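You operate a simulated robot arm through the tools that you are given. There is no shell and no other tool.

Carry out the task below with a simulated robot arm. There is one attempt and no reset: what you move stays moved.

TASK
Polish the grey spare worm on the black table mat, then oil it.
Fine: black pad with paste from the white paste block, then the yellow rag as it lies, already wet from the brown oil sponge; both back. A coat counts when it lies all over at full strength: go over it till it gets no stronger. What is to be rubbed or washed off counts as gone when no trace of it is left.

It is judged by the outcome, as a careful person would: the job done as asked, and still so three seconds after it is handed in. It fails if anything else is knocked over, pushed out of place, dropped, spilled or broken.

THE ROBOT
A 7-joint arm with a fingered hand, fixed in place. Base frame: the origin is on the floor under the middle of its stand, x ahead of it, y to its left, z up; the work surface is at about z = 950. Lengths are in mm, angles in rad, forces in N, time in s.
It reaches about 1333 mm from its shoulder. Its first joint turns from -1.204 to 3.002 rad. Payload 5 kg.
Tool frame: the origin (TCP) lies between the finger pads and is the grasp point; the fingertips stand 32 mm ahead of it; z points along the fingers, y is the line along which they close. The gripper opens to 160 mm; its body begins 89 mm behind the TCP. The gripper is a hand of 3 fingers: y runs from the thumb to the fingers, the wrist lies at [0, 0, -252] in the tool frame, and closing takes about 1.5 s.
Orientation is that of the tool frame in the base frame, as a unit quaternion [x, y, z, w]. With the fingers straight down and closing along the base's y, the tool's x points along the base's -x, its y along +y and its z along -z.

THE INTERFACE
- The arm moves only by the tool servo_tool. Its argument "steps" is a list of rows, each an object of numbers (a shift or turn left out is 0, a gripper value left out holds the last): "x", "y", "z": the shift along the tool's x, y, z in m; "wx", "wy", "wz": the turn, a rotation vector about the tool's x, y, z in rad; "grip": the finger opening in m, from 0 to 0.16. In form: [{"x": .., "y": .., "z": .., "wx": .., "wy": .., "wz": .., "grip": ..}, ...]. A call has 1 to 20 rows; each row is the pose to reach, as a shift and turn from the pose commanded when the call began, along the tool's axes at that moment. Rows are played at 5 a second. More than 50 mm and 0.15 rad between two rows, or a gripper value outside its range, and nothing of the call is played. Where a pose cannot be reached the arm comes as near as it can. A force on the tool above 40 N (or 10 N above the force at the start of the call, whichever is more), or a blocked arm, ends the call early, and 0.2 s more pass. The fingers move at their own pace (about 108 mm/s each) and stop on an object; they squeeze with about 21 N. The grip force told is the motor's: it shows also when the fingers shut on nothing. Time passes only in rows, and 0.2 s behind the last, so rows that repeat a pose let the fingers close. The reply holds the time, the measured pose of the TCP, the force on the tool along the base axes, the opening and the grip force, in the units named above and with some noise, with the torque about the TCP (base axes, N m) and any sound that the robot's microphone picked up.
- Cameras (640 x 400 px; columns grow to the right, rows downward): "scene" is fixed at [398.2, 499.4, 1582.5]; the picture's right is [-1.00, -0.08, 0.00], its down [-0.03, 0.38, -0.92] and it looks along [0.07, -0.92, -0.38] (base axes); focal length 336 px, centre (320, 200). "wrist" rides on the gripper at [65, -4, -116] in the tool frame; the picture's right is [0.06, 1.00, 0.00], its down [-0.87, 0.05, -0.49] and it looks along [-0.49, 0.03, 0.87] (tool axes); focal length 261 px, centre (320, 200). There is no depth. A picture from a camera that has moved, and an enlarged one, comes with that camera's place and axes in the base frame and with its lens.
- get_image(camera): a new picture of that camera. It takes no simulated time.
- lift_body(by): slides the trunk up (or, below 0, down) by that many mm; the arm rides with it, the base frame stays. It gives what a move gives, with no picture.
- set_grasp(shape): the hand has 3 fingers and takes this shape, open, in about a second: jaw (thumb against the fingers, like two jaws); tri (thumb and two fingers); tip (a fingertip pinch); poke (one finger out to press); point (the index stretched); flat (the hand flat); cup (the hand cupped); fist (a fist). The gripper value then closes the fingers along that shape, each until it touches; the sizes above hold for jaw. It gives what a move gives, with no picture.
- close_up(camera, box): a new picture of the part [left, top, right, bottom] of that camera's present view, enlarged. It takes no simulated time.
- hand_in(): hands the job in; it is judged then, once.

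Places have to be worked out from the pictures, the camera data and where the tool is seen. Open the gripper and draw the arm clear of the work before you hand the job in, unless the task says otherwise.

The tools are called as name(argument=value, ...) on one line, values as JSON. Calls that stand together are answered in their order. servo_tool: Moves the arm, as the interface text tells. Its arguments: {"type":"object","properties":{"steps":{"type":"array","items":{"type":"object","properties":{"x":{"type":"number"},"y":{"type":"number"},"z":{"type":"number"},"wx":{"type":"number"},"wy":{"type":"number"},"wz":{"type":"number"},"grip":{"type":"number"}}}}},"required":["steps"]} The other tools are called the same way: lift_body (by) moves the trunk up or down; set_grasp (shape) gives the hand a shape; get_image (camera) takes a picture; close_up (camera, box) takes an enlarged picture of a part of a camera's view; hand_in () hands the job in.

At the start:

```text
time_s: 0.0
ee_pos: [428.1, -599.6, 1250.2]
orientation: [0.001, 1.0, 0.0, 0.0]
contact_force: [-0.9, 0.0, -0.3]
moment: [0.01, -0.02, 0.04]
opening: 159.9
grasp_force: 0.1
shape: jaw
trunk travel left (down, up): [-750.0, 190.0]
```

scene: 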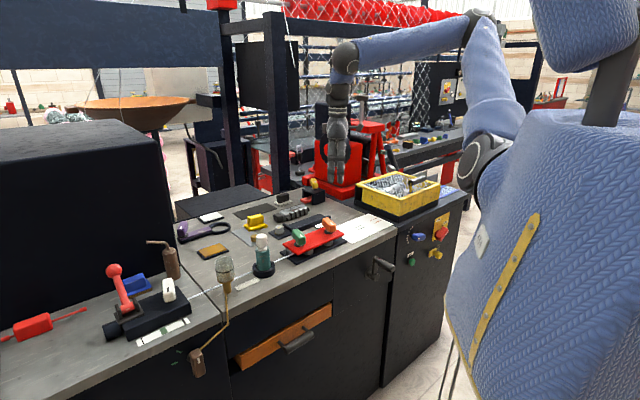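
wrist: 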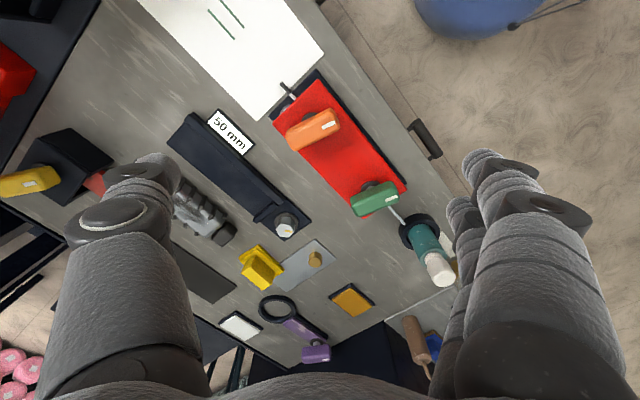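

The first pictures show a bench with many items; I need enlarged views to identify the worm, black pad, paste block, rag and sponge. I take close-ups of the scene and wrist views.

close_up(camera="scene", box=[160, 170, 360, 295])

close_up(camera="wrist", box=[160, 100, 400, 250])

close_up(camera="wrist", box=[200, 220, 440, 370])

close_up(camera="scene", box=[230, 170, 350, 245])

```text
3.20 times, centred on (260, 232) of scene
camera zoom: at [398.2, 499.4, 1582.5], right [-1.0, -0.08, 0.0], down [-0.03, 0.38, -0.92], along [0.07, -0.92, -0.38], focal length 1075 px, centre (512, 96)
```

zoom: 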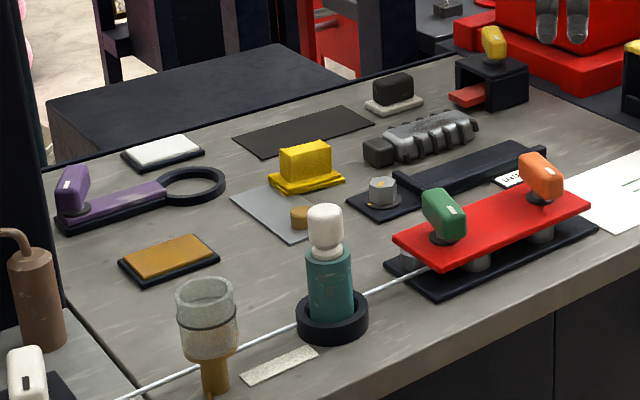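

```text
2.67 times, centred on (280, 175) of wrist
camera zoom: at [363.1, -603.7, 1365.8], right [-0.06, 1.0, 0.0], down [0.87, 0.05, 0.49], along [0.49, 0.03, -0.87], focal length 695 px, centre (427, 267)
```

zoom: 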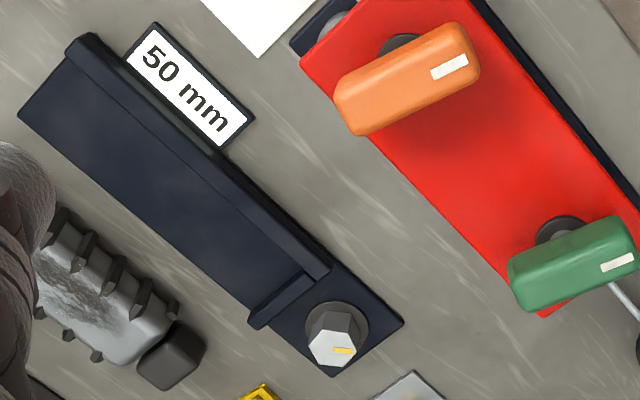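

```text
2.67 times, centred on (320, 295) of wrist
camera zoom: at [363.1, -603.7, 1365.8], right [-0.06, 1.0, 0.0], down [0.87, 0.05, 0.49], along [0.49, 0.03, -0.87], focal length 695 px, centre (320, -53)
```

zoom: 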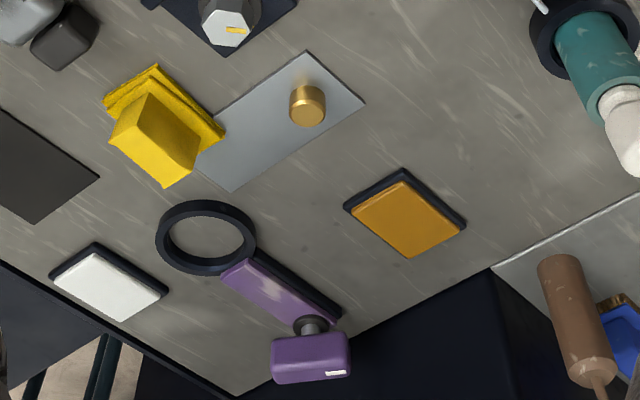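

```text
5.33 times, centred on (290, 208) of scene
camera zoom: at [398.2, 499.4, 1582.5], right [-1.0, -0.08, 0.0], down [-0.03, 0.38, -0.92], along [0.07, -0.92, -0.38], focal length 1792 px, centre (480, 160)
```

zoom: 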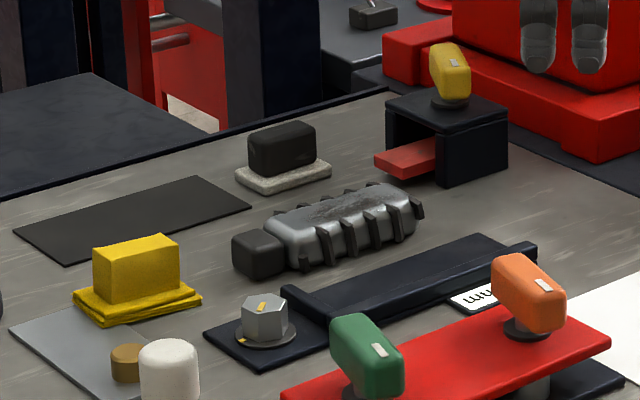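

The worm seems to lie beside, not on, the black mat; I look at the rest of the scene more closely to be sure of which objects are which.

close_up(camera="scene", box=[0, 220, 240, 370])

close_up(camera="scene", box=[240, 110, 480, 260])

servo_tool(steps=[{"y": -0.04}, {"y": -0.08}, {"y": -0.12}, {"y": -0.16}, {"y": -0.2}, {"y": -0.24}, {"y": -0.24}])

```text
2.67 times, centred on (120, 295) of scene
camera zoom: at [398.2, 499.4, 1582.5], right [-1.0, -0.08, 0.0], down [-0.03, 0.38, -0.92], along [0.07, -0.92, -0.38], focal length 896 px, centre (853, -53)
```

zoom: 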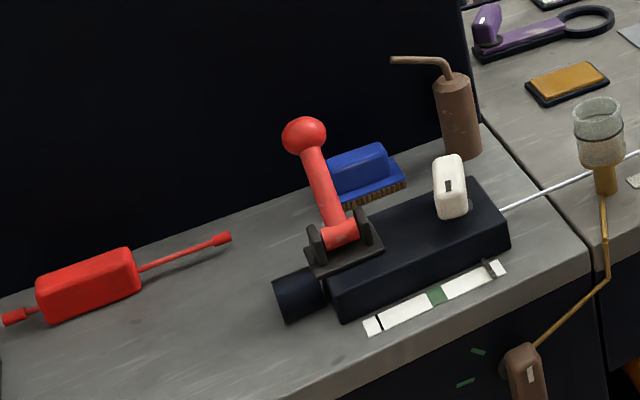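

```text
2.67 times, centred on (360, 185) of scene
camera zoom: at [398.2, 499.4, 1582.5], right [-1.0, -0.08, 0.0], down [-0.03, 0.38, -0.92], along [0.07, -0.92, -0.38], focal length 896 px, centre (213, 240)
```

zoom: 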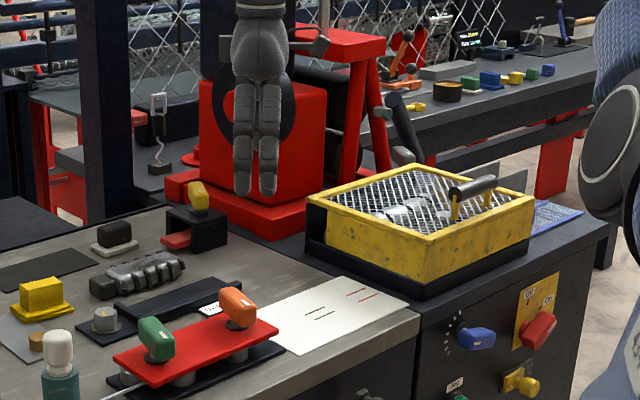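

```text
time_s: 1.6
ee_pos: [426.3, -838.6, 1249.6]
orientation: [0.0, 1.0, -0.001, 0.0]
contact_force: [-0.2, 0.7, 0.2]
moment: [-0.04, 0.0, -0.01]
opening: 159.7
grasp_force: 0.1
shape: jaw
trunk travel left (down, up): [-750.0, 190.0]
```

The arm moved to y = -839; a fresh wrist picture will show the worm, mat and pad from above.

get_image(camera="wrist")

get_image(camera="scene")

```text
taken
camera wrist: at [361.6, -843.0, 1365.5], right [-0.06, 1.0, 0.0], down [0.87, 0.05, 0.49], along [0.49, 0.03, -0.87], focal length 261 px, centre (320, 200)
```

wrist: 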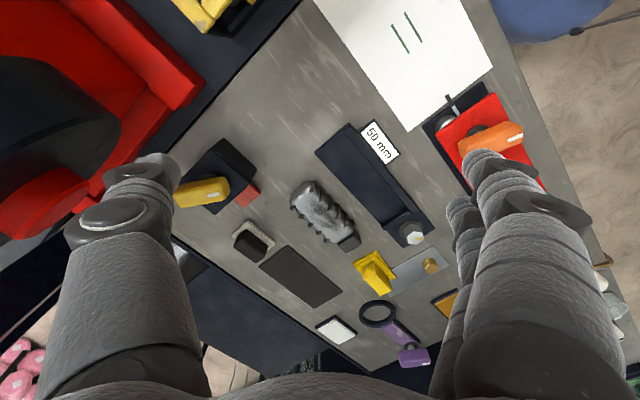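

```text
taken
```

scene: 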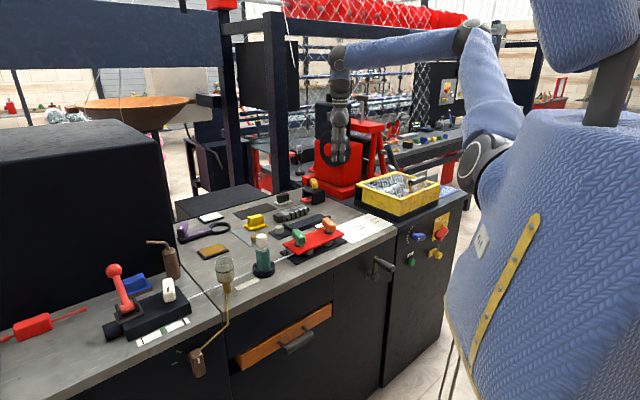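

close_up(camera="wrist", box=[200, 120, 440, 270])

close_up(camera="wrist", box=[270, 170, 390, 245])

close_up(camera="wrist", box=[220, 220, 460, 370])

```text
2.67 times, centred on (320, 195) of wrist
camera zoom: at [361.6, -843.0, 1365.5], right [-0.06, 1.0, 0.0], down [0.87, 0.05, 0.49], along [0.49, 0.03, -0.87], focal length 695 px, centre (320, 213)
```

zoom: 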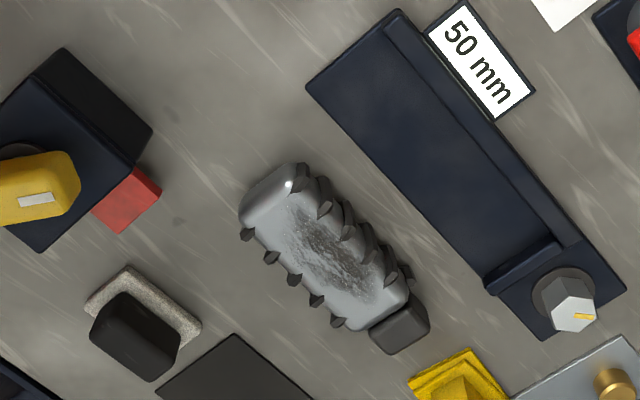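

```text
5.33 times, centred on (330, 208) of wrist
camera zoom: at [361.6, -843.0, 1365.5], right [-0.06, 1.0, 0.0], down [0.87, 0.05, 0.49], along [0.49, 0.03, -0.87], focal length 1390 px, centre (267, 160)
```

zoom: 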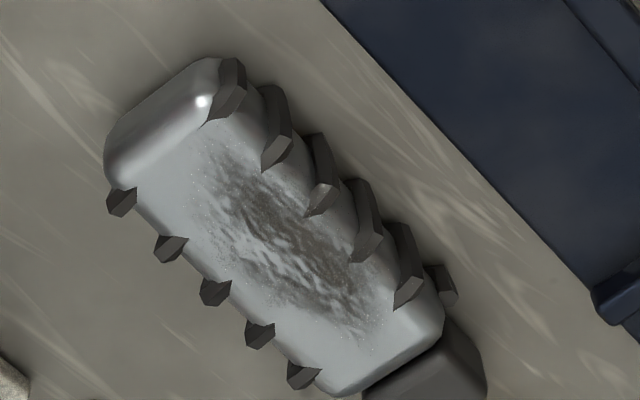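

```text
2.67 times, centred on (340, 295) of wrist
camera zoom: at [361.6, -843.0, 1365.5], right [-0.06, 1.0, 0.0], down [0.87, 0.05, 0.49], along [0.49, 0.03, -0.87], focal length 695 px, centre (267, -53)
```

zoom: 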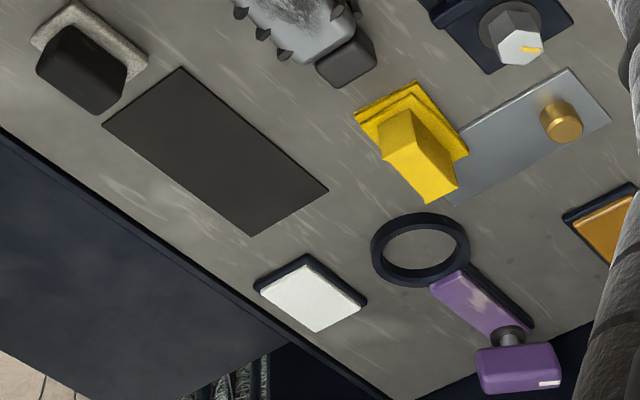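

The worm (worn patch on its upper face, dark tang toward +x+y) lies beside the flat black mat at about (615, -822); the mat is centred about (798, -857), all at 45°. I turn the hand 45° so it closes across the worm and come lower for a better look.

servo_tool(steps=[{"x": -0.024, "y": 0.002, "z": 0.019, "wz": -0.098}, {"x": -0.047, "y": 0.004, "z": 0.038, "wz": -0.196}, {"x": -0.071, "y": 0.006, "z": 0.056, "wz": -0.294}, {"x": -0.095, "y": 0.009, "z": 0.075, "wz": -0.393}, {"x": -0.118, "y": 0.011, "z": 0.094, "wz": -0.491}, {"x": -0.142, "y": 0.013, "z": 0.113, "wz": -0.589}, {"x": -0.165, "y": 0.015, "z": 0.131, "wz": -0.687}, {"x": -0.189, "y": 0.017, "z": 0.15, "wz": -0.785}, {"x": -0.189, "y": 0.017, "z": 0.15, "wz": -0.785}])

get_image(camera="wrist")

get_image(camera="scene")

```text
time_s: 3.6
ee_pos: [617.8, -821.9, 1100.8]
orientation: [-0.383, 0.924, 0.0, 0.001]
contact_force: [-0.3, 0.1, 1.0]
moment: [0.0, -0.05, 0.03]
opening: 160.1
grasp_force: 0.2
shape: jaw
trunk travel left (down, up): [-750.0, 190.0]
```

```text
taken
camera wrist: at [573.9, -871.5, 1215.2], right [-0.75, 0.66, 0.0], down [0.58, 0.65, 0.49], along [0.33, 0.37, -0.87], focal length 261 px, centre (320, 200)
```

wrist: 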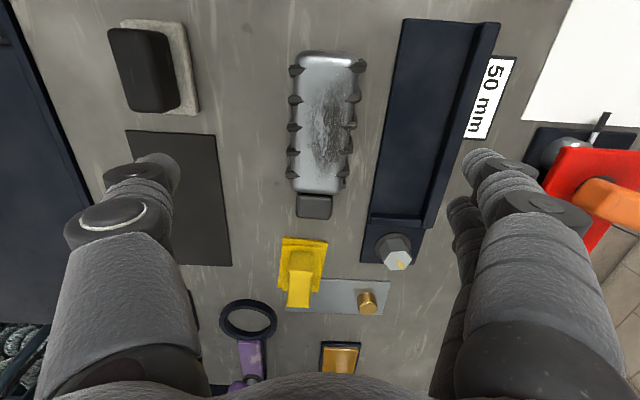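

```text
taken
```

scene: 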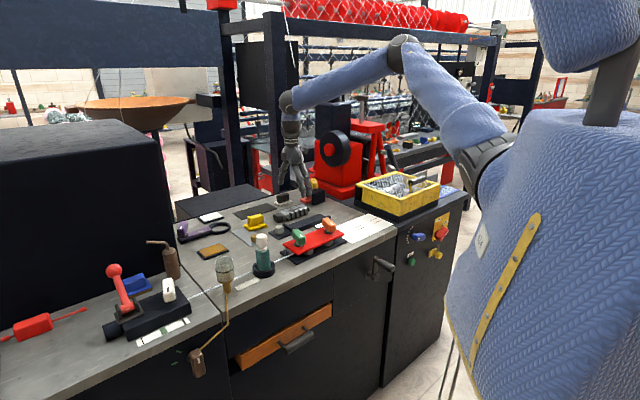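

The worm, pad, mat and rag are now all in view and aligned with the hand. I enlarge each of them.

close_up(camera="wrist", box=[240, 20, 432, 140])

close_up(camera="wrist", box=[220, 130, 412, 250])

close_up(camera="wrist", box=[80, 0, 272, 120])

close_up(camera="wrist", box=[200, 220, 456, 380])

```text
3.33 times, centred on (336, 80) of wrist
camera zoom: at [573.9, -871.5, 1215.2], right [-0.75, 0.66, 0.0], down [0.58, 0.65, 0.49], along [0.33, 0.37, -0.87], focal length 869 px, centre (267, 600)
```

zoom: 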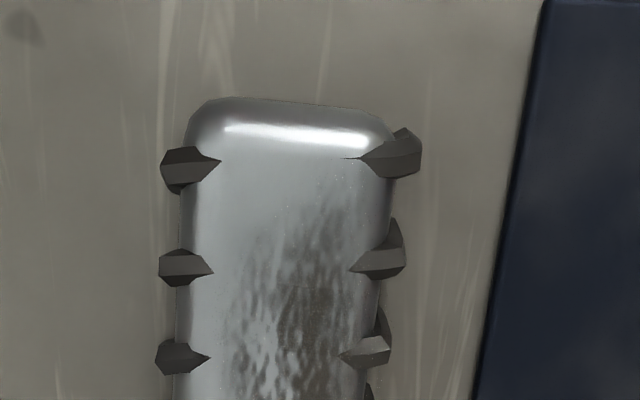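

```text
3.33 times, centred on (316, 190) of wrist
camera zoom: at [573.9, -871.5, 1215.2], right [-0.75, 0.66, 0.0], down [0.58, 0.65, 0.49], along [0.33, 0.37, -0.87], focal length 869 px, centre (333, 233)
```

zoom: 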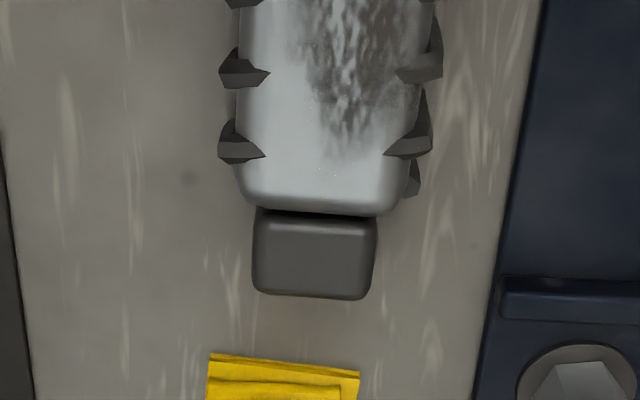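

```text
3.33 times, centred on (176, 60) of wrist
camera zoom: at [573.9, -871.5, 1215.2], right [-0.75, 0.66, 0.0], down [0.58, 0.65, 0.49], along [0.33, 0.37, -0.87], focal length 869 px, centre (800, 667)
```

zoom: 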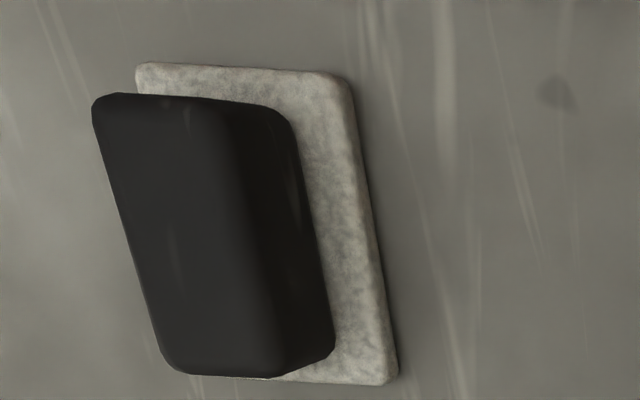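

```text
2.50 times, centred on (328, 300) of wrist
camera zoom: at [573.9, -871.5, 1215.2], right [-0.75, 0.66, 0.0], down [0.58, 0.65, 0.49], along [0.33, 0.37, -0.87], focal length 652 px, centre (300, -50)
```

zoom: 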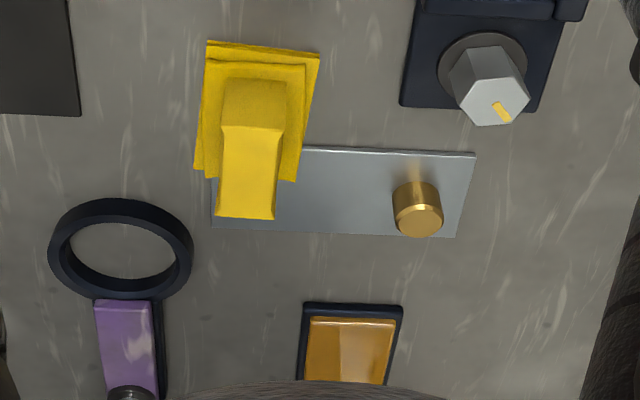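

Both views agree: worm body about 130 x 50 mm centred near (615, -823), top near z 985; mat centred (798, -856) about 177 x 90; pad 71 x 50 at (686, -953) with a handle up to z ~996. Before touching anything I check that the arm can reach over the white paste block, and look at it.

servo_tool(steps=[{"x": -0.036, "y": -0.026}, {"x": -0.071, "y": -0.051}, {"x": -0.107, "y": -0.077}, {"x": -0.143, "y": -0.102}, {"x": -0.178, "y": -0.128}, {"x": -0.214, "y": -0.154, "z": 0.01}, {"x": -0.25, "y": -0.179, "z": 0.03}, {"x": -0.286, "y": -0.205, "z": 0.05}, {"x": -0.286, "y": -0.205, "z": 0.05}])

get_image(camera="wrist")

get_image(camera="scene")

```text
time_s: 5.6
ee_pos: [928.7, -758.9, 1060.6]
orientation: [-0.383, 0.924, 0.0, 0.001]
contact_force: [-0.3, -0.1, -0.1]
moment: [0.0, 0.02, 0.0]
opening: 160.0
grasp_force: 0.1
shape: jaw
out of reach, approached as far as the arm can: row 8, 9
trunk travel left (down, up): [-750.0, 190.0]
```

```text
taken
camera wrist: at [884.7, -808.4, 1175.3], right [-0.75, 0.66, 0.0], down [0.58, 0.65, 0.49], along [0.33, 0.37, -0.87], focal length 261 px, centre (320, 200)
```

wrist: 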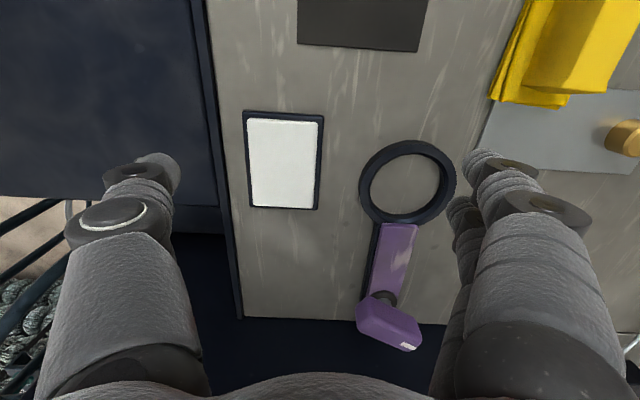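

```text
taken
```

scene: 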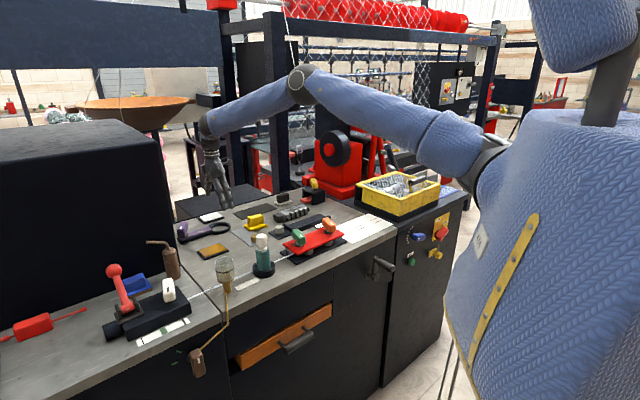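

The arm stopped about 36 mm short of the paste block (965, -766) with the hand straight down. I draw back and up a little, then lower the trunk to see if that extends the reach.

servo_tool(steps=[{"x": 0.003, "y": 0.025, "z": -0.033}, {"x": 0.007, "y": 0.05, "z": -0.067}, {"x": 0.007, "y": 0.05, "z": -0.1}, {"x": 0.007, "y": 0.05, "z": -0.13}, {"x": 0.007, "y": 0.05, "z": -0.13}])

lift_body(by=-130)

```text
time_s: 6.8
ee_pos: [886.0, -729.3, 1189.5]
orientation: [-0.383, 0.924, 0.0, -0.001]
contact_force: [0.6, -0.1, -0.1]
moment: [0.01, 0.02, 0.01]
opening: 159.8
grasp_force: 0.0
shape: jaw
trunk travel left (down, up): [-750.0, 190.0]
```

```text
time_s: 8.4
ee_pos: [886.6, -729.4, 1060.7]
orientation: [-0.383, 0.924, 0.0, 0.001]
contact_force: [-0.5, 0.3, 0.1]
moment: [0.02, -0.03, 0.0]
opening: 159.8
grasp_force: 0.0
shape: jaw
trunk travel left (down, up): [-620.0, 320.0]
```

The trunk is 130 mm lower. I try again to reach over the paste block at a safe height.

servo_tool(steps=[{"x": -0.01, "y": -0.028}, {"x": -0.02, "y": -0.055}, {"x": -0.029, "y": -0.083, "z": 0.01}, {"x": -0.029, "y": -0.083, "z": 0.02}, {"x": -0.029, "y": -0.083, "z": 0.02}])

get_image(camera="scene")

```text
time_s: 9.6
ee_pos: [919.8, -756.7, 1035.4]
orientation: [-0.381, 0.924, -0.001, 0.001]
contact_force: [0.3, -0.7, -0.5]
moment: [-0.01, -0.01, -0.01]
opening: 159.8
grasp_force: 0.1
shape: jaw
out of reach, approached as far as the arm can: row 2, 3, 4, 5
trunk travel left (down, up): [-620.0, 320.0]
```

```text
taken
```

scene: 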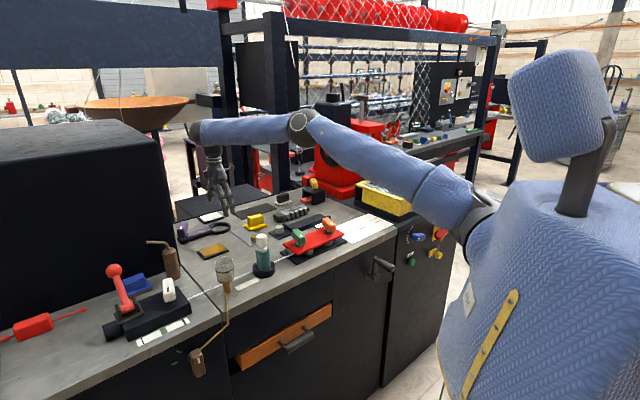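

Lowering did not help, so the limit is more likely a wrist joint than distance. I raise the trunk back and test the reach with the hand's yaw turned back toward its starting direction.

lift_body(by=130)

servo_tool(steps=[{"z": 0.02, "wz": 0.13}, {"z": 0.04, "wz": 0.26}, {"z": 0.06, "wz": 0.39}, {"z": 0.08, "wz": 0.52}, {"z": 0.1, "wz": 0.65}, {"x": -0.01, "y": -0.02, "z": 0.11, "wz": 0.785}, {"x": -0.025, "y": -0.039, "z": 0.12, "wz": 0.785}, {"x": -0.025, "y": -0.039, "z": 0.12, "wz": 0.785}])

```text
time_s: 11.2
ee_pos: [920.2, -756.1, 1165.3]
orientation: [-0.383, 0.924, -0.001, 0.001]
contact_force: [-0.1, -0.5, 0.9]
moment: [-0.06, -0.01, 0.05]
opening: 159.7
grasp_force: 0.1
shape: jaw
trunk travel left (down, up): [-750.0, 190.0]
```

```text
time_s: 13.0
ee_pos: [928.2, -759.3, 1057.9]
orientation: [0.0, 1.0, -0.001, 0.003]
contact_force: [-0.2, -0.3, -0.1]
moment: [0.01, 0.02, -0.01]
opening: 159.9
grasp_force: 0.0
shape: jaw
out of reach, approached as far as the arm can: row 6, 7, 8
trunk travel left (down, up): [-750.0, 190.0]
```

The limit is the same whatever the yaw: it is a distance limit of about 1081 mm from the shoulder to the wrist, so at the paste block I will lean the hand outward by ~14° (gripping the pad handle with that lean). First the worm: I go back above it with the hand turned across it.

servo_tool(steps=[{"x": 0.01, "z": -0.04}, {"x": 0.04, "y": -0.008, "z": -0.05, "wz": -0.1}, {"x": 0.08, "y": -0.016, "z": -0.05, "wz": -0.2}, {"x": 0.12, "y": -0.024, "z": -0.05, "wz": -0.3}, {"x": 0.16, "y": -0.032, "z": -0.05, "wz": -0.4}, {"x": 0.2, "y": -0.04, "z": -0.05, "wz": -0.5}, {"x": 0.24, "y": -0.047, "z": -0.05, "wz": -0.6}, {"x": 0.28, "y": -0.054, "z": -0.05, "wz": -0.7}, {"x": 0.311, "y": -0.061, "z": -0.04, "wz": -0.785, "grip": 0.095}, {"x": 0.311, "y": -0.061, "z": -0.02, "wz": -0.785, "grip": 0.095}, {"x": 0.311, "y": -0.061, "z": -0.02, "wz": -0.785, "grip": 0.095}])

get_image(camera="wrist")

```text
time_s: 15.4
ee_pos: [616.5, -820.3, 1077.9]
orientation: [-0.382, 0.924, -0.001, 0.003]
contact_force: [0.2, 0.2, -0.2]
moment: [0.03, -0.02, 0.01]
opening: 95.7
grasp_force: 0.0
shape: jaw
trunk travel left (down, up): [-750.0, 190.0]
```

```text
taken
camera wrist: at [572.4, -868.4, 1193.0], right [-0.75, 0.66, 0.0], down [0.57, 0.65, 0.49], along [0.33, 0.37, -0.87], focal length 261 px, centre (320, 200)
```

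wrist: 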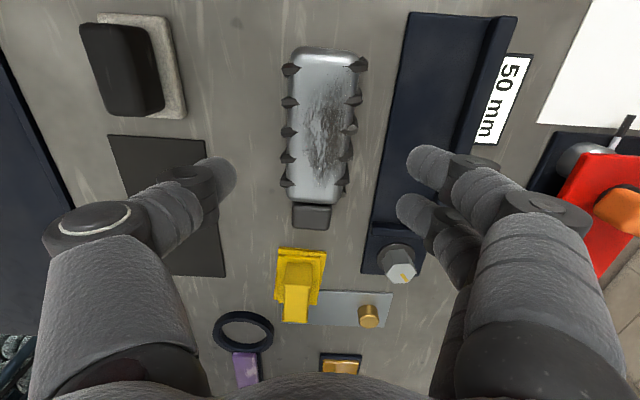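

The open fingers straddle the worm symmetrically. I narrow the opening to 80 mm and come down to z ≈ 1012, then check.

servo_tool(steps=[{"z": 0.02, "grip": 0.082}, {"z": 0.04, "grip": 0.082}, {"z": 0.055, "grip": 0.082}, {"z": 0.066, "grip": 0.082}, {"z": 0.066, "grip": 0.082}])

get_image(camera="wrist")

close_up(camera="scene", box=[230, 150, 350, 225])

```text
time_s: 16.6
ee_pos: [617.4, -819.3, 1011.7]
orientation: [-0.382, 0.924, -0.001, 0.002]
contact_force: [-0.5, 0.4, -0.8]
moment: [-0.01, -0.03, 0.0]
opening: 82.6
grasp_force: 0.1
shape: jaw
trunk travel left (down, up): [-750.0, 190.0]
```

```text
taken
camera wrist: at [573.7, -869.1, 1126.2], right [-0.75, 0.66, 0.0], down [0.57, 0.65, 0.49], along [0.33, 0.37, -0.87], focal length 261 px, centre (320, 200)
```

wrist: 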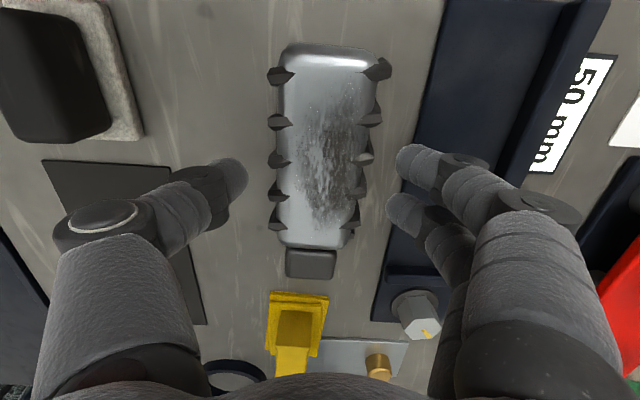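

```text
5.33 times, centred on (290, 188) of scene
camera zoom: at [398.2, 499.4, 1582.5], right [-1.0, -0.08, 0.0], down [-0.03, 0.38, -0.92], along [0.07, -0.92, -0.38], focal length 1792 px, centre (480, 267)
```

zoom: 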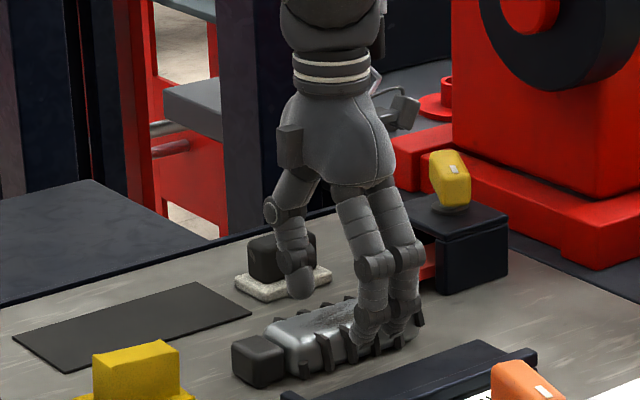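

The fingers are aligned around the middle of the worm with free space on both sides. I go down a further 21 mm and close on the worm.

servo_tool(steps=[{"z": 0.01, "grip": 0.082}, {"z": 0.021, "grip": 0.082}, {"z": 0.021, "grip": 0.07}, {"z": 0.021, "grip": 0.06}, {"z": 0.021, "grip": 0.05}, {"z": 0.021, "grip": 0.04}, {"z": 0.021, "grip": 0.03}, {"z": 0.021, "grip": 0.02}, {"z": 0.021, "grip": 0.02}])

get_image(camera="wrist")

```text
time_s: 18.6
ee_pos: [616.9, -819.1, 989.2]
orientation: [-0.382, 0.924, 0.0, 0.002]
contact_force: [0.9, 0.5, 0.2]
moment: [0.01, -0.03, -0.02]
opening: 48.4
grasp_force: 21.0
shape: jaw
trunk travel left (down, up): [-750.0, 190.0]
```

```text
taken
camera wrist: at [573.9, -869.0, 1104.6], right [-0.75, 0.66, 0.0], down [0.57, 0.65, 0.49], along [0.33, 0.37, -0.87], focal length 261 px, centre (320, 200)
```

wrist: 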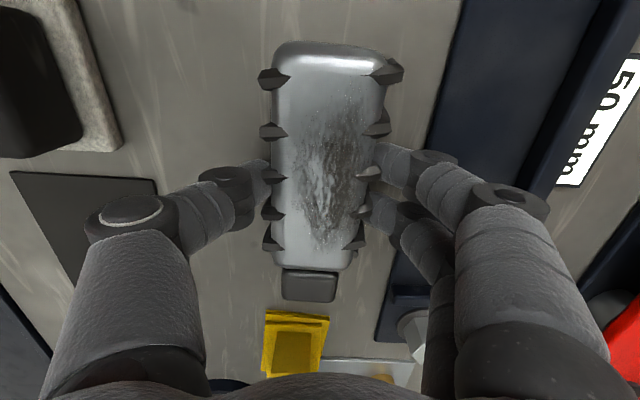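

The fingers closed on the worm at 48 mm with 21 N. I lift it 30 mm and read the weight and hold.

servo_tool(steps=[{"z": -0.005}, {"z": -0.015}, {"z": -0.03}, {"z": -0.03}])

get_image(camera="wrist")

close_up(camera="scene", box=[230, 150, 350, 225])

```text
time_s: 19.6
ee_pos: [619.9, -821.5, 1018.7]
orientation: [-0.382, 0.924, 0.0, 0.003]
contact_force: [-0.2, -0.5, -7.0]
moment: [-0.04, 0.06, 0.0]
opening: 48.2
grasp_force: 20.8
shape: jaw
trunk travel left (down, up): [-750.0, 190.0]
```

```text
taken
camera wrist: at [574.5, -870.0, 1133.7], right [-0.75, 0.66, 0.0], down [0.57, 0.65, 0.49], along [0.33, 0.37, -0.87], focal length 261 px, centre (320, 200)
```

wrist: 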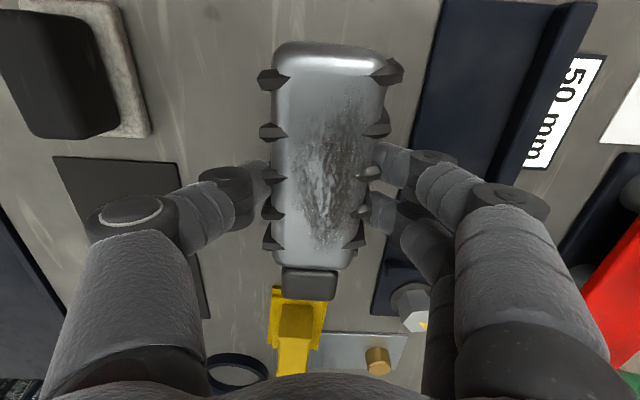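

```text
5.33 times, centred on (290, 188) of scene
camera zoom: at [398.2, 499.4, 1582.5], right [-1.0, -0.08, 0.0], down [-0.03, 0.38, -0.92], along [0.07, -0.92, -0.38], focal length 1792 px, centre (480, 267)
```

zoom: 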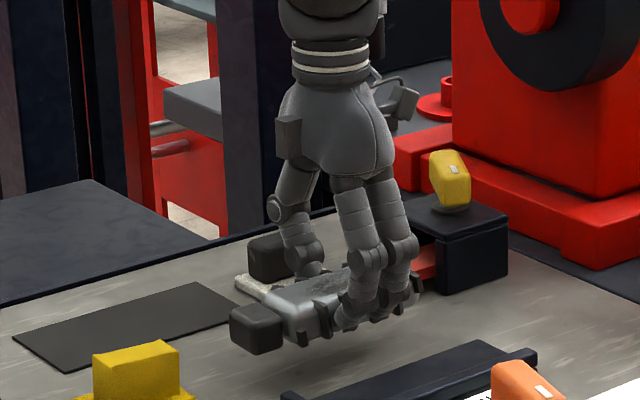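

The worm is held level (7 N weight). I raise it further, carry it over to the mat centre and lower it to just above the mat.

servo_tool(steps=[{"z": -0.02}, {"z": -0.035}, {"x": -0.012, "y": -0.022, "z": -0.04}, {"x": -0.029, "y": -0.05, "z": -0.04}, {"x": -0.046, "y": -0.08, "z": -0.04}, {"x": -0.063, "y": -0.11, "z": -0.04}, {"x": -0.078, "y": -0.135, "z": -0.04}, {"x": -0.0865, "y": -0.1502, "z": -0.04}, {"x": -0.0865, "y": -0.1502, "z": -0.04}, {"x": -0.0865, "y": -0.1502, "z": -0.02}, {"x": -0.0865, "y": -0.1502, "z": 0.0}, {"x": -0.0865, "y": -0.1502, "z": 0.0}])

get_image(camera="wrist")

close_up(camera="scene", box=[190, 150, 310, 225])

```text
time_s: 22.2
ee_pos: [785.8, -866.3, 1020.3]
orientation: [-0.381, 0.925, -0.001, 0.002]
contact_force: [-1.5, -0.1, -6.3]
moment: [-0.04, 0.03, 0.0]
opening: 47.7
grasp_force: 21.1
shape: jaw
trunk travel left (down, up): [-750.0, 190.0]
```

```text
taken
camera wrist: at [742.2, -914.5, 1135.1], right [-0.75, 0.66, 0.0], down [0.57, 0.65, 0.49], along [0.33, 0.37, -0.87], focal length 261 px, centre (320, 200)
```

wrist: 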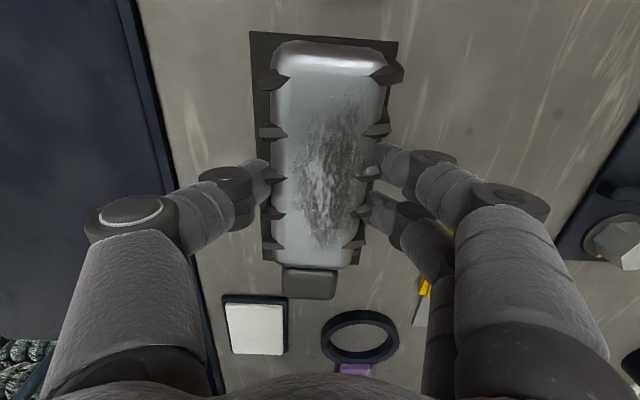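

```text
5.33 times, centred on (250, 188) of scene
camera zoom: at [398.2, 499.4, 1582.5], right [-1.0, -0.08, 0.0], down [-0.03, 0.38, -0.92], along [0.07, -0.92, -0.38], focal length 1792 px, centre (693, 267)
```

zoom: 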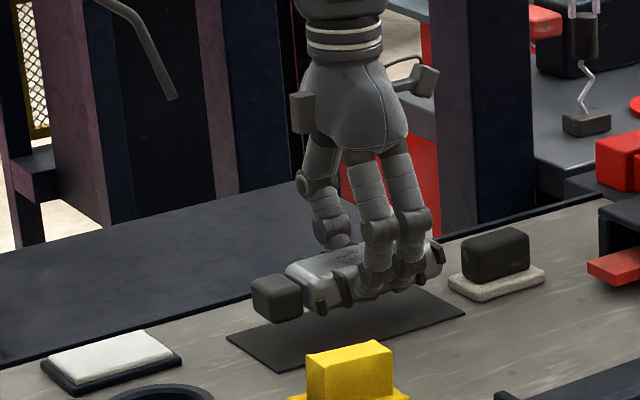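

The worm hangs centred over the mat. I lower it gently until it rests.

servo_tool(steps=[{"z": 0.012}, {"z": 0.022}, {"z": 0.026}, {"z": 0.028}, {"z": 0.029}, {"z": 0.029}])

```text
time_s: 23.6
ee_pos: [785.1, -865.9, 991.2]
orientation: [-0.382, 0.924, -0.002, 0.003]
contact_force: [1.3, -4.0, 6.4]
moment: [-0.05, -0.06, -0.01]
opening: 48.1
grasp_force: 21.0
shape: jaw
trunk travel left (down, up): [-750.0, 190.0]
```

The upward force shows the worm now rests on the mat. I ease off by 1 mm, open the fingers and rise clear.

servo_tool(steps=[{"z": -0.001}, {"z": -0.001, "grip": 0.055}, {"z": -0.001, "grip": 0.065}, {"z": -0.001, "grip": 0.08}, {"z": -0.001, "grip": 0.085}, {"z": -0.02, "grip": 0.085}, {"z": -0.05, "grip": 0.085}, {"z": -0.09, "grip": 0.085}, {"z": -0.13, "grip": 0.085}, {"z": -0.15, "grip": 0.1}])

get_image(camera="wrist")

close_up(camera="scene", box=[190, 160, 350, 260])

```text
time_s: 25.8
ee_pos: [784.9, -864.7, 1141.2]
orientation: [-0.383, 0.924, -0.001, 0.003]
contact_force: [-0.4, -0.1, 0.6]
moment: [-0.02, 0.0, -0.03]
opening: 99.7
grasp_force: 0.1
shape: jaw
trunk travel left (down, up): [-750.0, 190.0]
```

```text
taken
camera wrist: at [741.2, -913.6, 1256.7], right [-0.75, 0.66, 0.0], down [0.57, 0.65, 0.49], along [0.33, 0.37, -0.87], focal length 261 px, centre (320, 200)
```

wrist: 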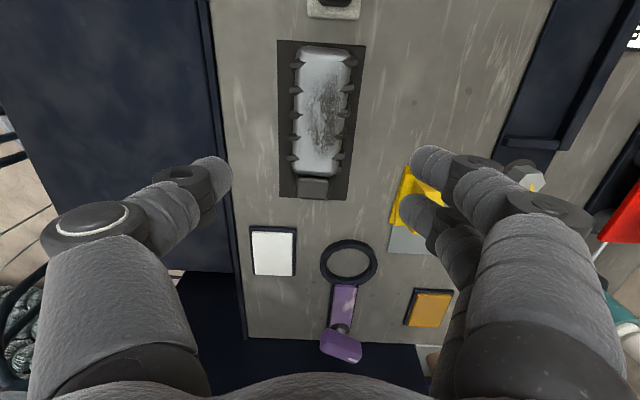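

```text
4.00 times, centred on (270, 210) of scene
camera zoom: at [398.2, 499.4, 1582.5], right [-1.0, -0.08, 0.0], down [-0.03, 0.38, -0.92], along [0.07, -0.92, -0.38], focal length 1344 px, centre (520, 160)
```

zoom: 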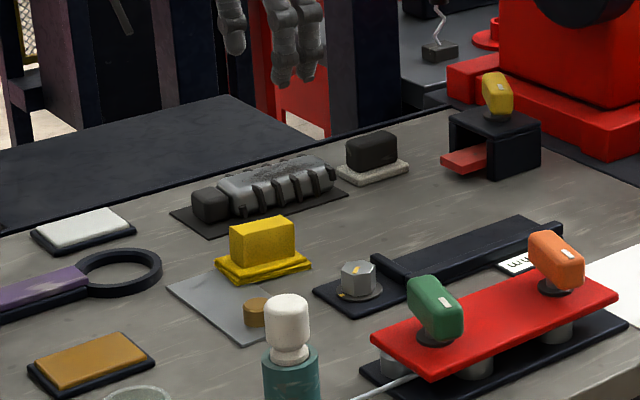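

The worm rests on the mat, tang included. Next the pad: its handle is centred about (686, -953), top z ~996; I move above it with the hand leaning 14° (wrist toward -x-y) and 75 mm open.

servo_tool(steps=[{"x": 0.023, "y": 0.001, "z": 0.0, "wy": -0.04, "grip": 0.09}, {"x": 0.05, "y": 0.003, "z": 0.0, "wy": -0.08, "grip": 0.08}, {"x": 0.08, "y": 0.004, "z": 0.0, "wy": -0.12, "grip": 0.075}, {"x": 0.11, "y": 0.006, "z": 0.02, "wy": -0.18, "grip": 0.075}, {"x": 0.1356, "y": 0.0079, "z": 0.05, "wy": -0.244, "grip": 0.075}, {"x": 0.1356, "y": 0.0079, "z": 0.08, "wy": -0.244, "grip": 0.075}, {"x": 0.1356, "y": 0.0079, "z": 0.08, "wy": -0.244, "grip": 0.075}])

get_image(camera="wrist")

close_up(camera="scene", box=[210, 130, 370, 230])

```text
time_s: 27.4
ee_pos: [682.1, -956.3, 1061.0]
orientation: [-0.38, 0.917, 0.045, 0.115]
contact_force: [-0.7, -0.7, 0.4]
moment: [0.01, 0.0, -0.02]
opening: 75.4
grasp_force: 0.1
shape: jaw
trunk travel left (down, up): [-750.0, 190.0]
```

```text
taken
camera wrist: at [619.7, -1022.4, 1156.9], right [-0.75, 0.66, -0.02], down [0.47, 0.55, 0.69], along [0.47, 0.51, -0.72], focal length 261 px, centre (320, 200)
```

wrist: 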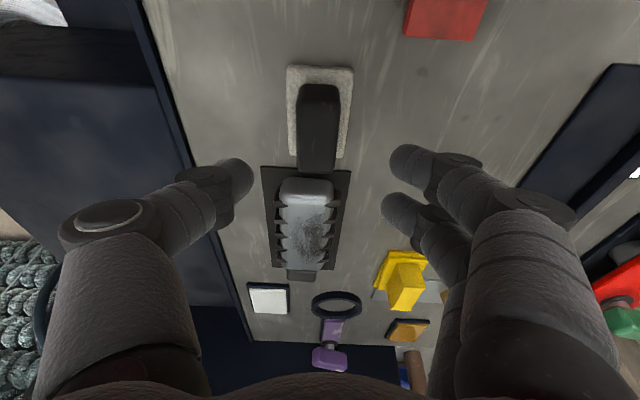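

```text
4.00 times, centred on (290, 180) of scene
camera zoom: at [398.2, 499.4, 1582.5], right [-1.0, -0.08, 0.0], down [-0.03, 0.38, -0.92], along [0.07, -0.92, -0.38], focal length 1344 px, centre (440, 280)
```

zoom: 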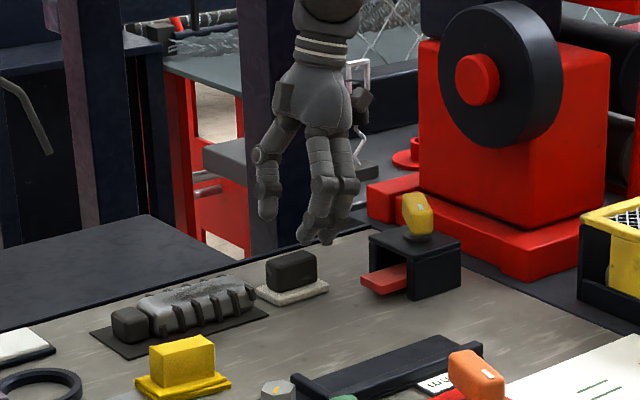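

The hand is aligned over the pad handle within a millimetre. I go straight down (in tilted tool axes) to z ≈ 1012 and look.

servo_tool(steps=[{"x": 0.004, "z": 0.0195}, {"x": 0.008, "z": 0.0347}, {"x": 0.0101, "z": 0.0481}, {"x": 0.0101, "z": 0.0481}])

get_image(camera="wrist")

close_up(camera="scene", box=[230, 150, 350, 225])

```text
time_s: 28.4
ee_pos: [684.6, -955.2, 1012.6]
orientation: [-0.38, 0.917, 0.046, 0.114]
contact_force: [0.1, 0.1, -0.1]
moment: [-0.01, -0.02, 0.02]
opening: 75.3
grasp_force: 0.0
shape: jaw
trunk travel left (down, up): [-750.0, 190.0]
```

```text
taken
camera wrist: at [622.0, -1021.7, 1107.9], right [-0.75, 0.66, -0.02], down [0.47, 0.55, 0.69], along [0.47, 0.51, -0.72], focal length 261 px, centre (320, 200)
```

wrist: 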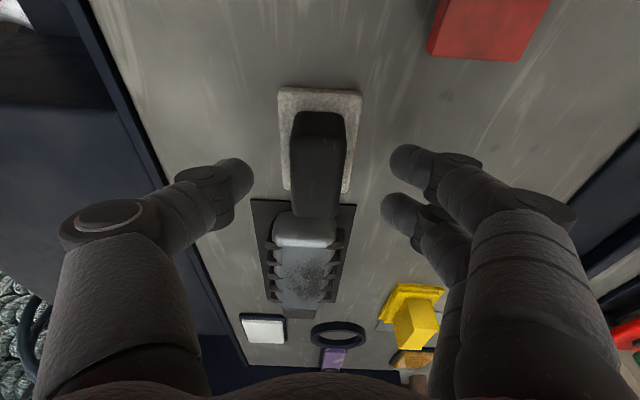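

```text
5.33 times, centred on (290, 188) of scene
camera zoom: at [398.2, 499.4, 1582.5], right [-1.0, -0.08, 0.0], down [-0.03, 0.38, -0.92], along [0.07, -0.92, -0.38], focal length 1792 px, centre (480, 267)
```

zoom: 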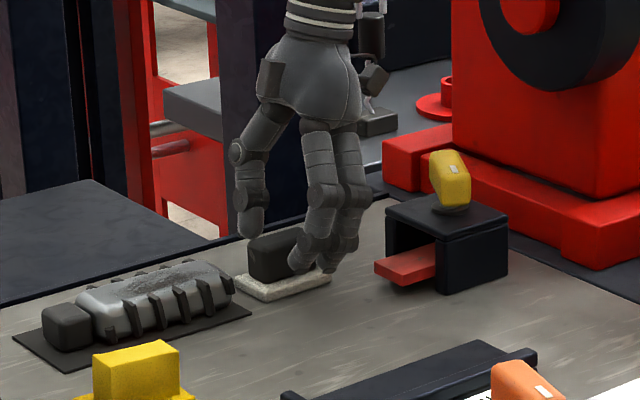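

The fingers straddle the handle. I lower 12 mm more and close on it.

servo_tool(steps=[{"x": 0.0015, "z": 0.006}, {"x": 0.0029, "z": 0.0117}, {"x": 0.0029, "z": 0.0117, "grip": 0.06}, {"x": 0.0029, "z": 0.0117, "grip": 0.05}, {"x": 0.0029, "z": 0.0117, "grip": 0.04}, {"x": 0.0029, "z": 0.0117, "grip": 0.03}, {"x": 0.0029, "z": 0.0117, "grip": 0.02}, {"x": 0.0029, "z": 0.0117, "grip": 0.01}, {"x": 0.0029, "z": 0.0117, "grip": 0.01}])

get_image(camera="wrist")

```text
time_s: 30.4
ee_pos: [685.0, -954.2, 999.7]
orientation: [-0.379, 0.917, 0.045, 0.114]
contact_force: [-0.8, 0.6, 0.3]
moment: [0.0, 0.01, 0.0]
opening: 24.8
grasp_force: 20.8
shape: jaw
trunk travel left (down, up): [-750.0, 190.0]
```

```text
taken
camera wrist: at [622.9, -1022.0, 1095.4], right [-0.75, 0.66, -0.02], down [0.47, 0.55, 0.69], along [0.47, 0.51, -0.72], focal length 261 px, centre (320, 200)
```

wrist: 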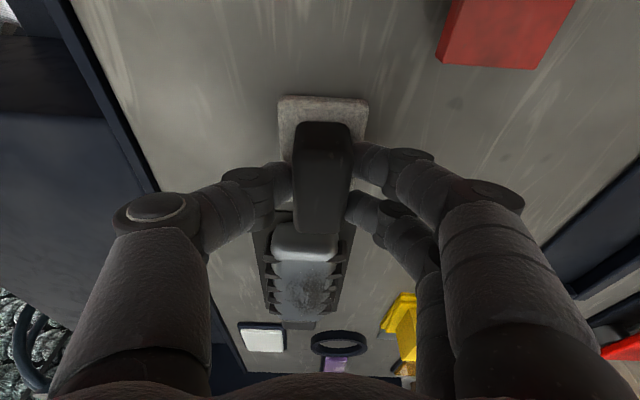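

The handle is gripped at 25 mm. I lift the pad straight up 70 mm and check that it hangs level.

servo_tool(steps=[{"x": -0.0025, "z": -0.0097}, {"x": -0.0086, "z": -0.034}, {"x": -0.0172, "z": -0.0679}, {"x": -0.0172, "z": -0.0679}])

get_image(camera="wrist")

close_up(camera="scene", box=[230, 130, 350, 205])

```text
time_s: 31.4
ee_pos: [684.1, -956.1, 1068.0]
orientation: [-0.38, 0.917, 0.047, 0.114]
contact_force: [1.5, -0.5, -1.0]
moment: [0.0, 0.04, 0.0]
opening: 25.0
grasp_force: 20.8
shape: jaw
trunk travel left (down, up): [-750.0, 190.0]
```

```text
taken
camera wrist: at [623.0, -1023.1, 1164.9], right [-0.75, 0.66, -0.02], down [0.47, 0.55, 0.69], along [0.47, 0.51, -0.72], focal length 261 px, centre (320, 200)
```

wrist: 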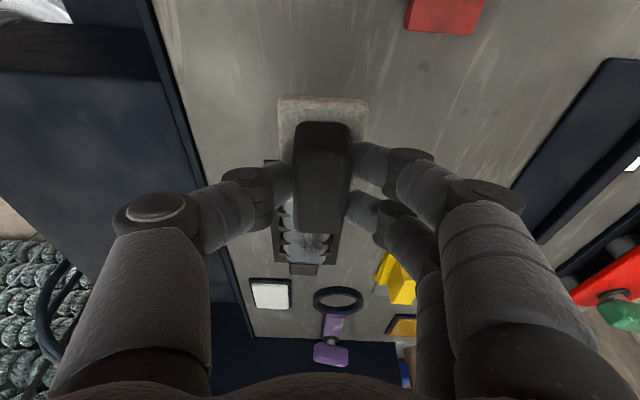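

```text
5.33 times, centred on (290, 168) of scene
camera zoom: at [398.2, 499.4, 1582.5], right [-1.0, -0.08, 0.0], down [-0.03, 0.38, -0.92], along [0.07, -0.92, -0.38], focal length 1792 px, centre (480, 373)
```

zoom: 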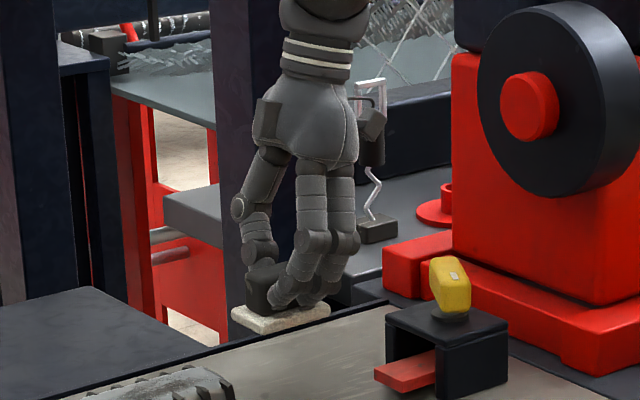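

The pad is up and level. I carry it over to the white paste block while turning the hand 90° clockwise so that the lean points away from the robot.

servo_tool(steps=[{"x": -0.0271, "y": -0.0053, "z": 0.0069, "wx": 0.032, "wy": 0.001, "wz": 0.127}, {"x": -0.0542, "y": -0.0106, "z": 0.0137, "wx": 0.064, "wy": 0.001, "wz": 0.254}, {"x": -0.0812, "y": -0.0159, "z": 0.0206, "wx": 0.096, "wy": 0.002, "wz": 0.381}, {"x": -0.1083, "y": -0.0212, "z": 0.0275, "wx": 0.128, "wy": 0.003, "wz": 0.508}, {"x": -0.1354, "y": -0.0265, "z": 0.0343, "wx": 0.16, "wy": 0.003, "wz": 0.635}, {"x": -0.1625, "y": -0.0318, "z": 0.0412, "wx": 0.1925, "wy": 0.004, "wz": 0.7625}, {"x": -0.1896, "y": -0.037, "z": 0.0481, "wx": 0.2246, "wy": 0.005, "wz": 0.8896}, {"x": -0.2167, "y": -0.0423, "z": 0.0549, "wx": 0.2567, "wy": 0.005, "wz": 1.0167}, {"x": -0.2437, "y": -0.0476, "z": 0.0618, "wx": 0.2887, "wy": 0.006, "wz": 1.1437}, {"x": -0.2708, "y": -0.0529, "z": 0.0687, "wx": 0.3208, "wy": 0.007, "wz": 1.2708}, {"x": -0.2979, "y": -0.0582, "z": 0.0755, "wx": 0.3529, "wy": 0.007, "wz": 1.3979}, {"x": -0.325, "y": -0.0635, "z": 0.0824, "wx": 0.385, "wy": 0.008, "wz": 1.525}, {"x": -0.325, "y": -0.0635, "z": 0.0824, "wx": 0.385, "wy": 0.008, "wz": 1.525}])

get_image(camera="wrist")

close_up(camera="scene", box=[150, 130, 310, 230])

```text
time_s: 34.2
ee_pos: [966.3, -762.2, 1070.7]
orientation: [0.382, 0.916, -0.048, 0.113]
contact_force: [-0.6, -0.9, -0.4]
moment: [0.05, -0.02, 0.02]
opening: 25.0
grasp_force: 20.9
shape: jaw
trunk travel left (down, up): [-750.0, 190.0]
```

```text
taken
camera wrist: at [899.3, -700.8, 1165.8], right [0.67, 0.75, -0.02], down [0.55, -0.47, 0.69], along [0.5, -0.47, -0.73], focal length 261 px, centre (320, 200)
```

wrist: 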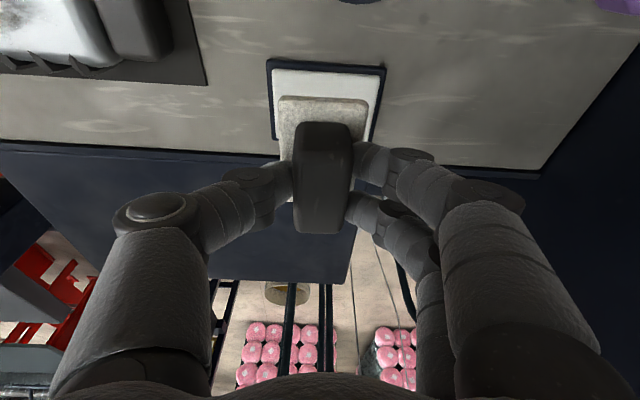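

```text
4.00 times, centred on (230, 180) of scene
camera zoom: at [398.2, 499.4, 1582.5], right [-1.0, -0.08, 0.0], down [-0.03, 0.38, -0.92], along [0.07, -0.92, -0.38], focal length 1344 px, centre (680, 280)
```

zoom: 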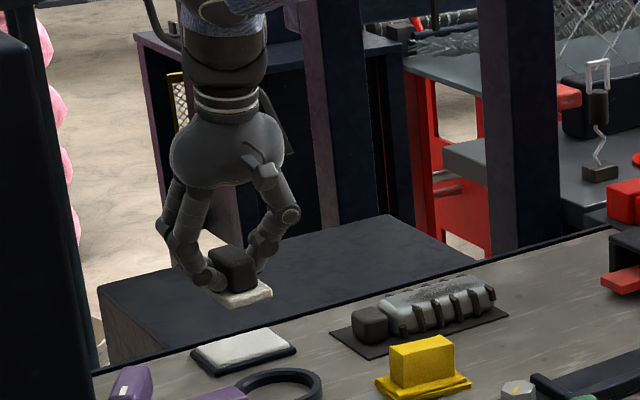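

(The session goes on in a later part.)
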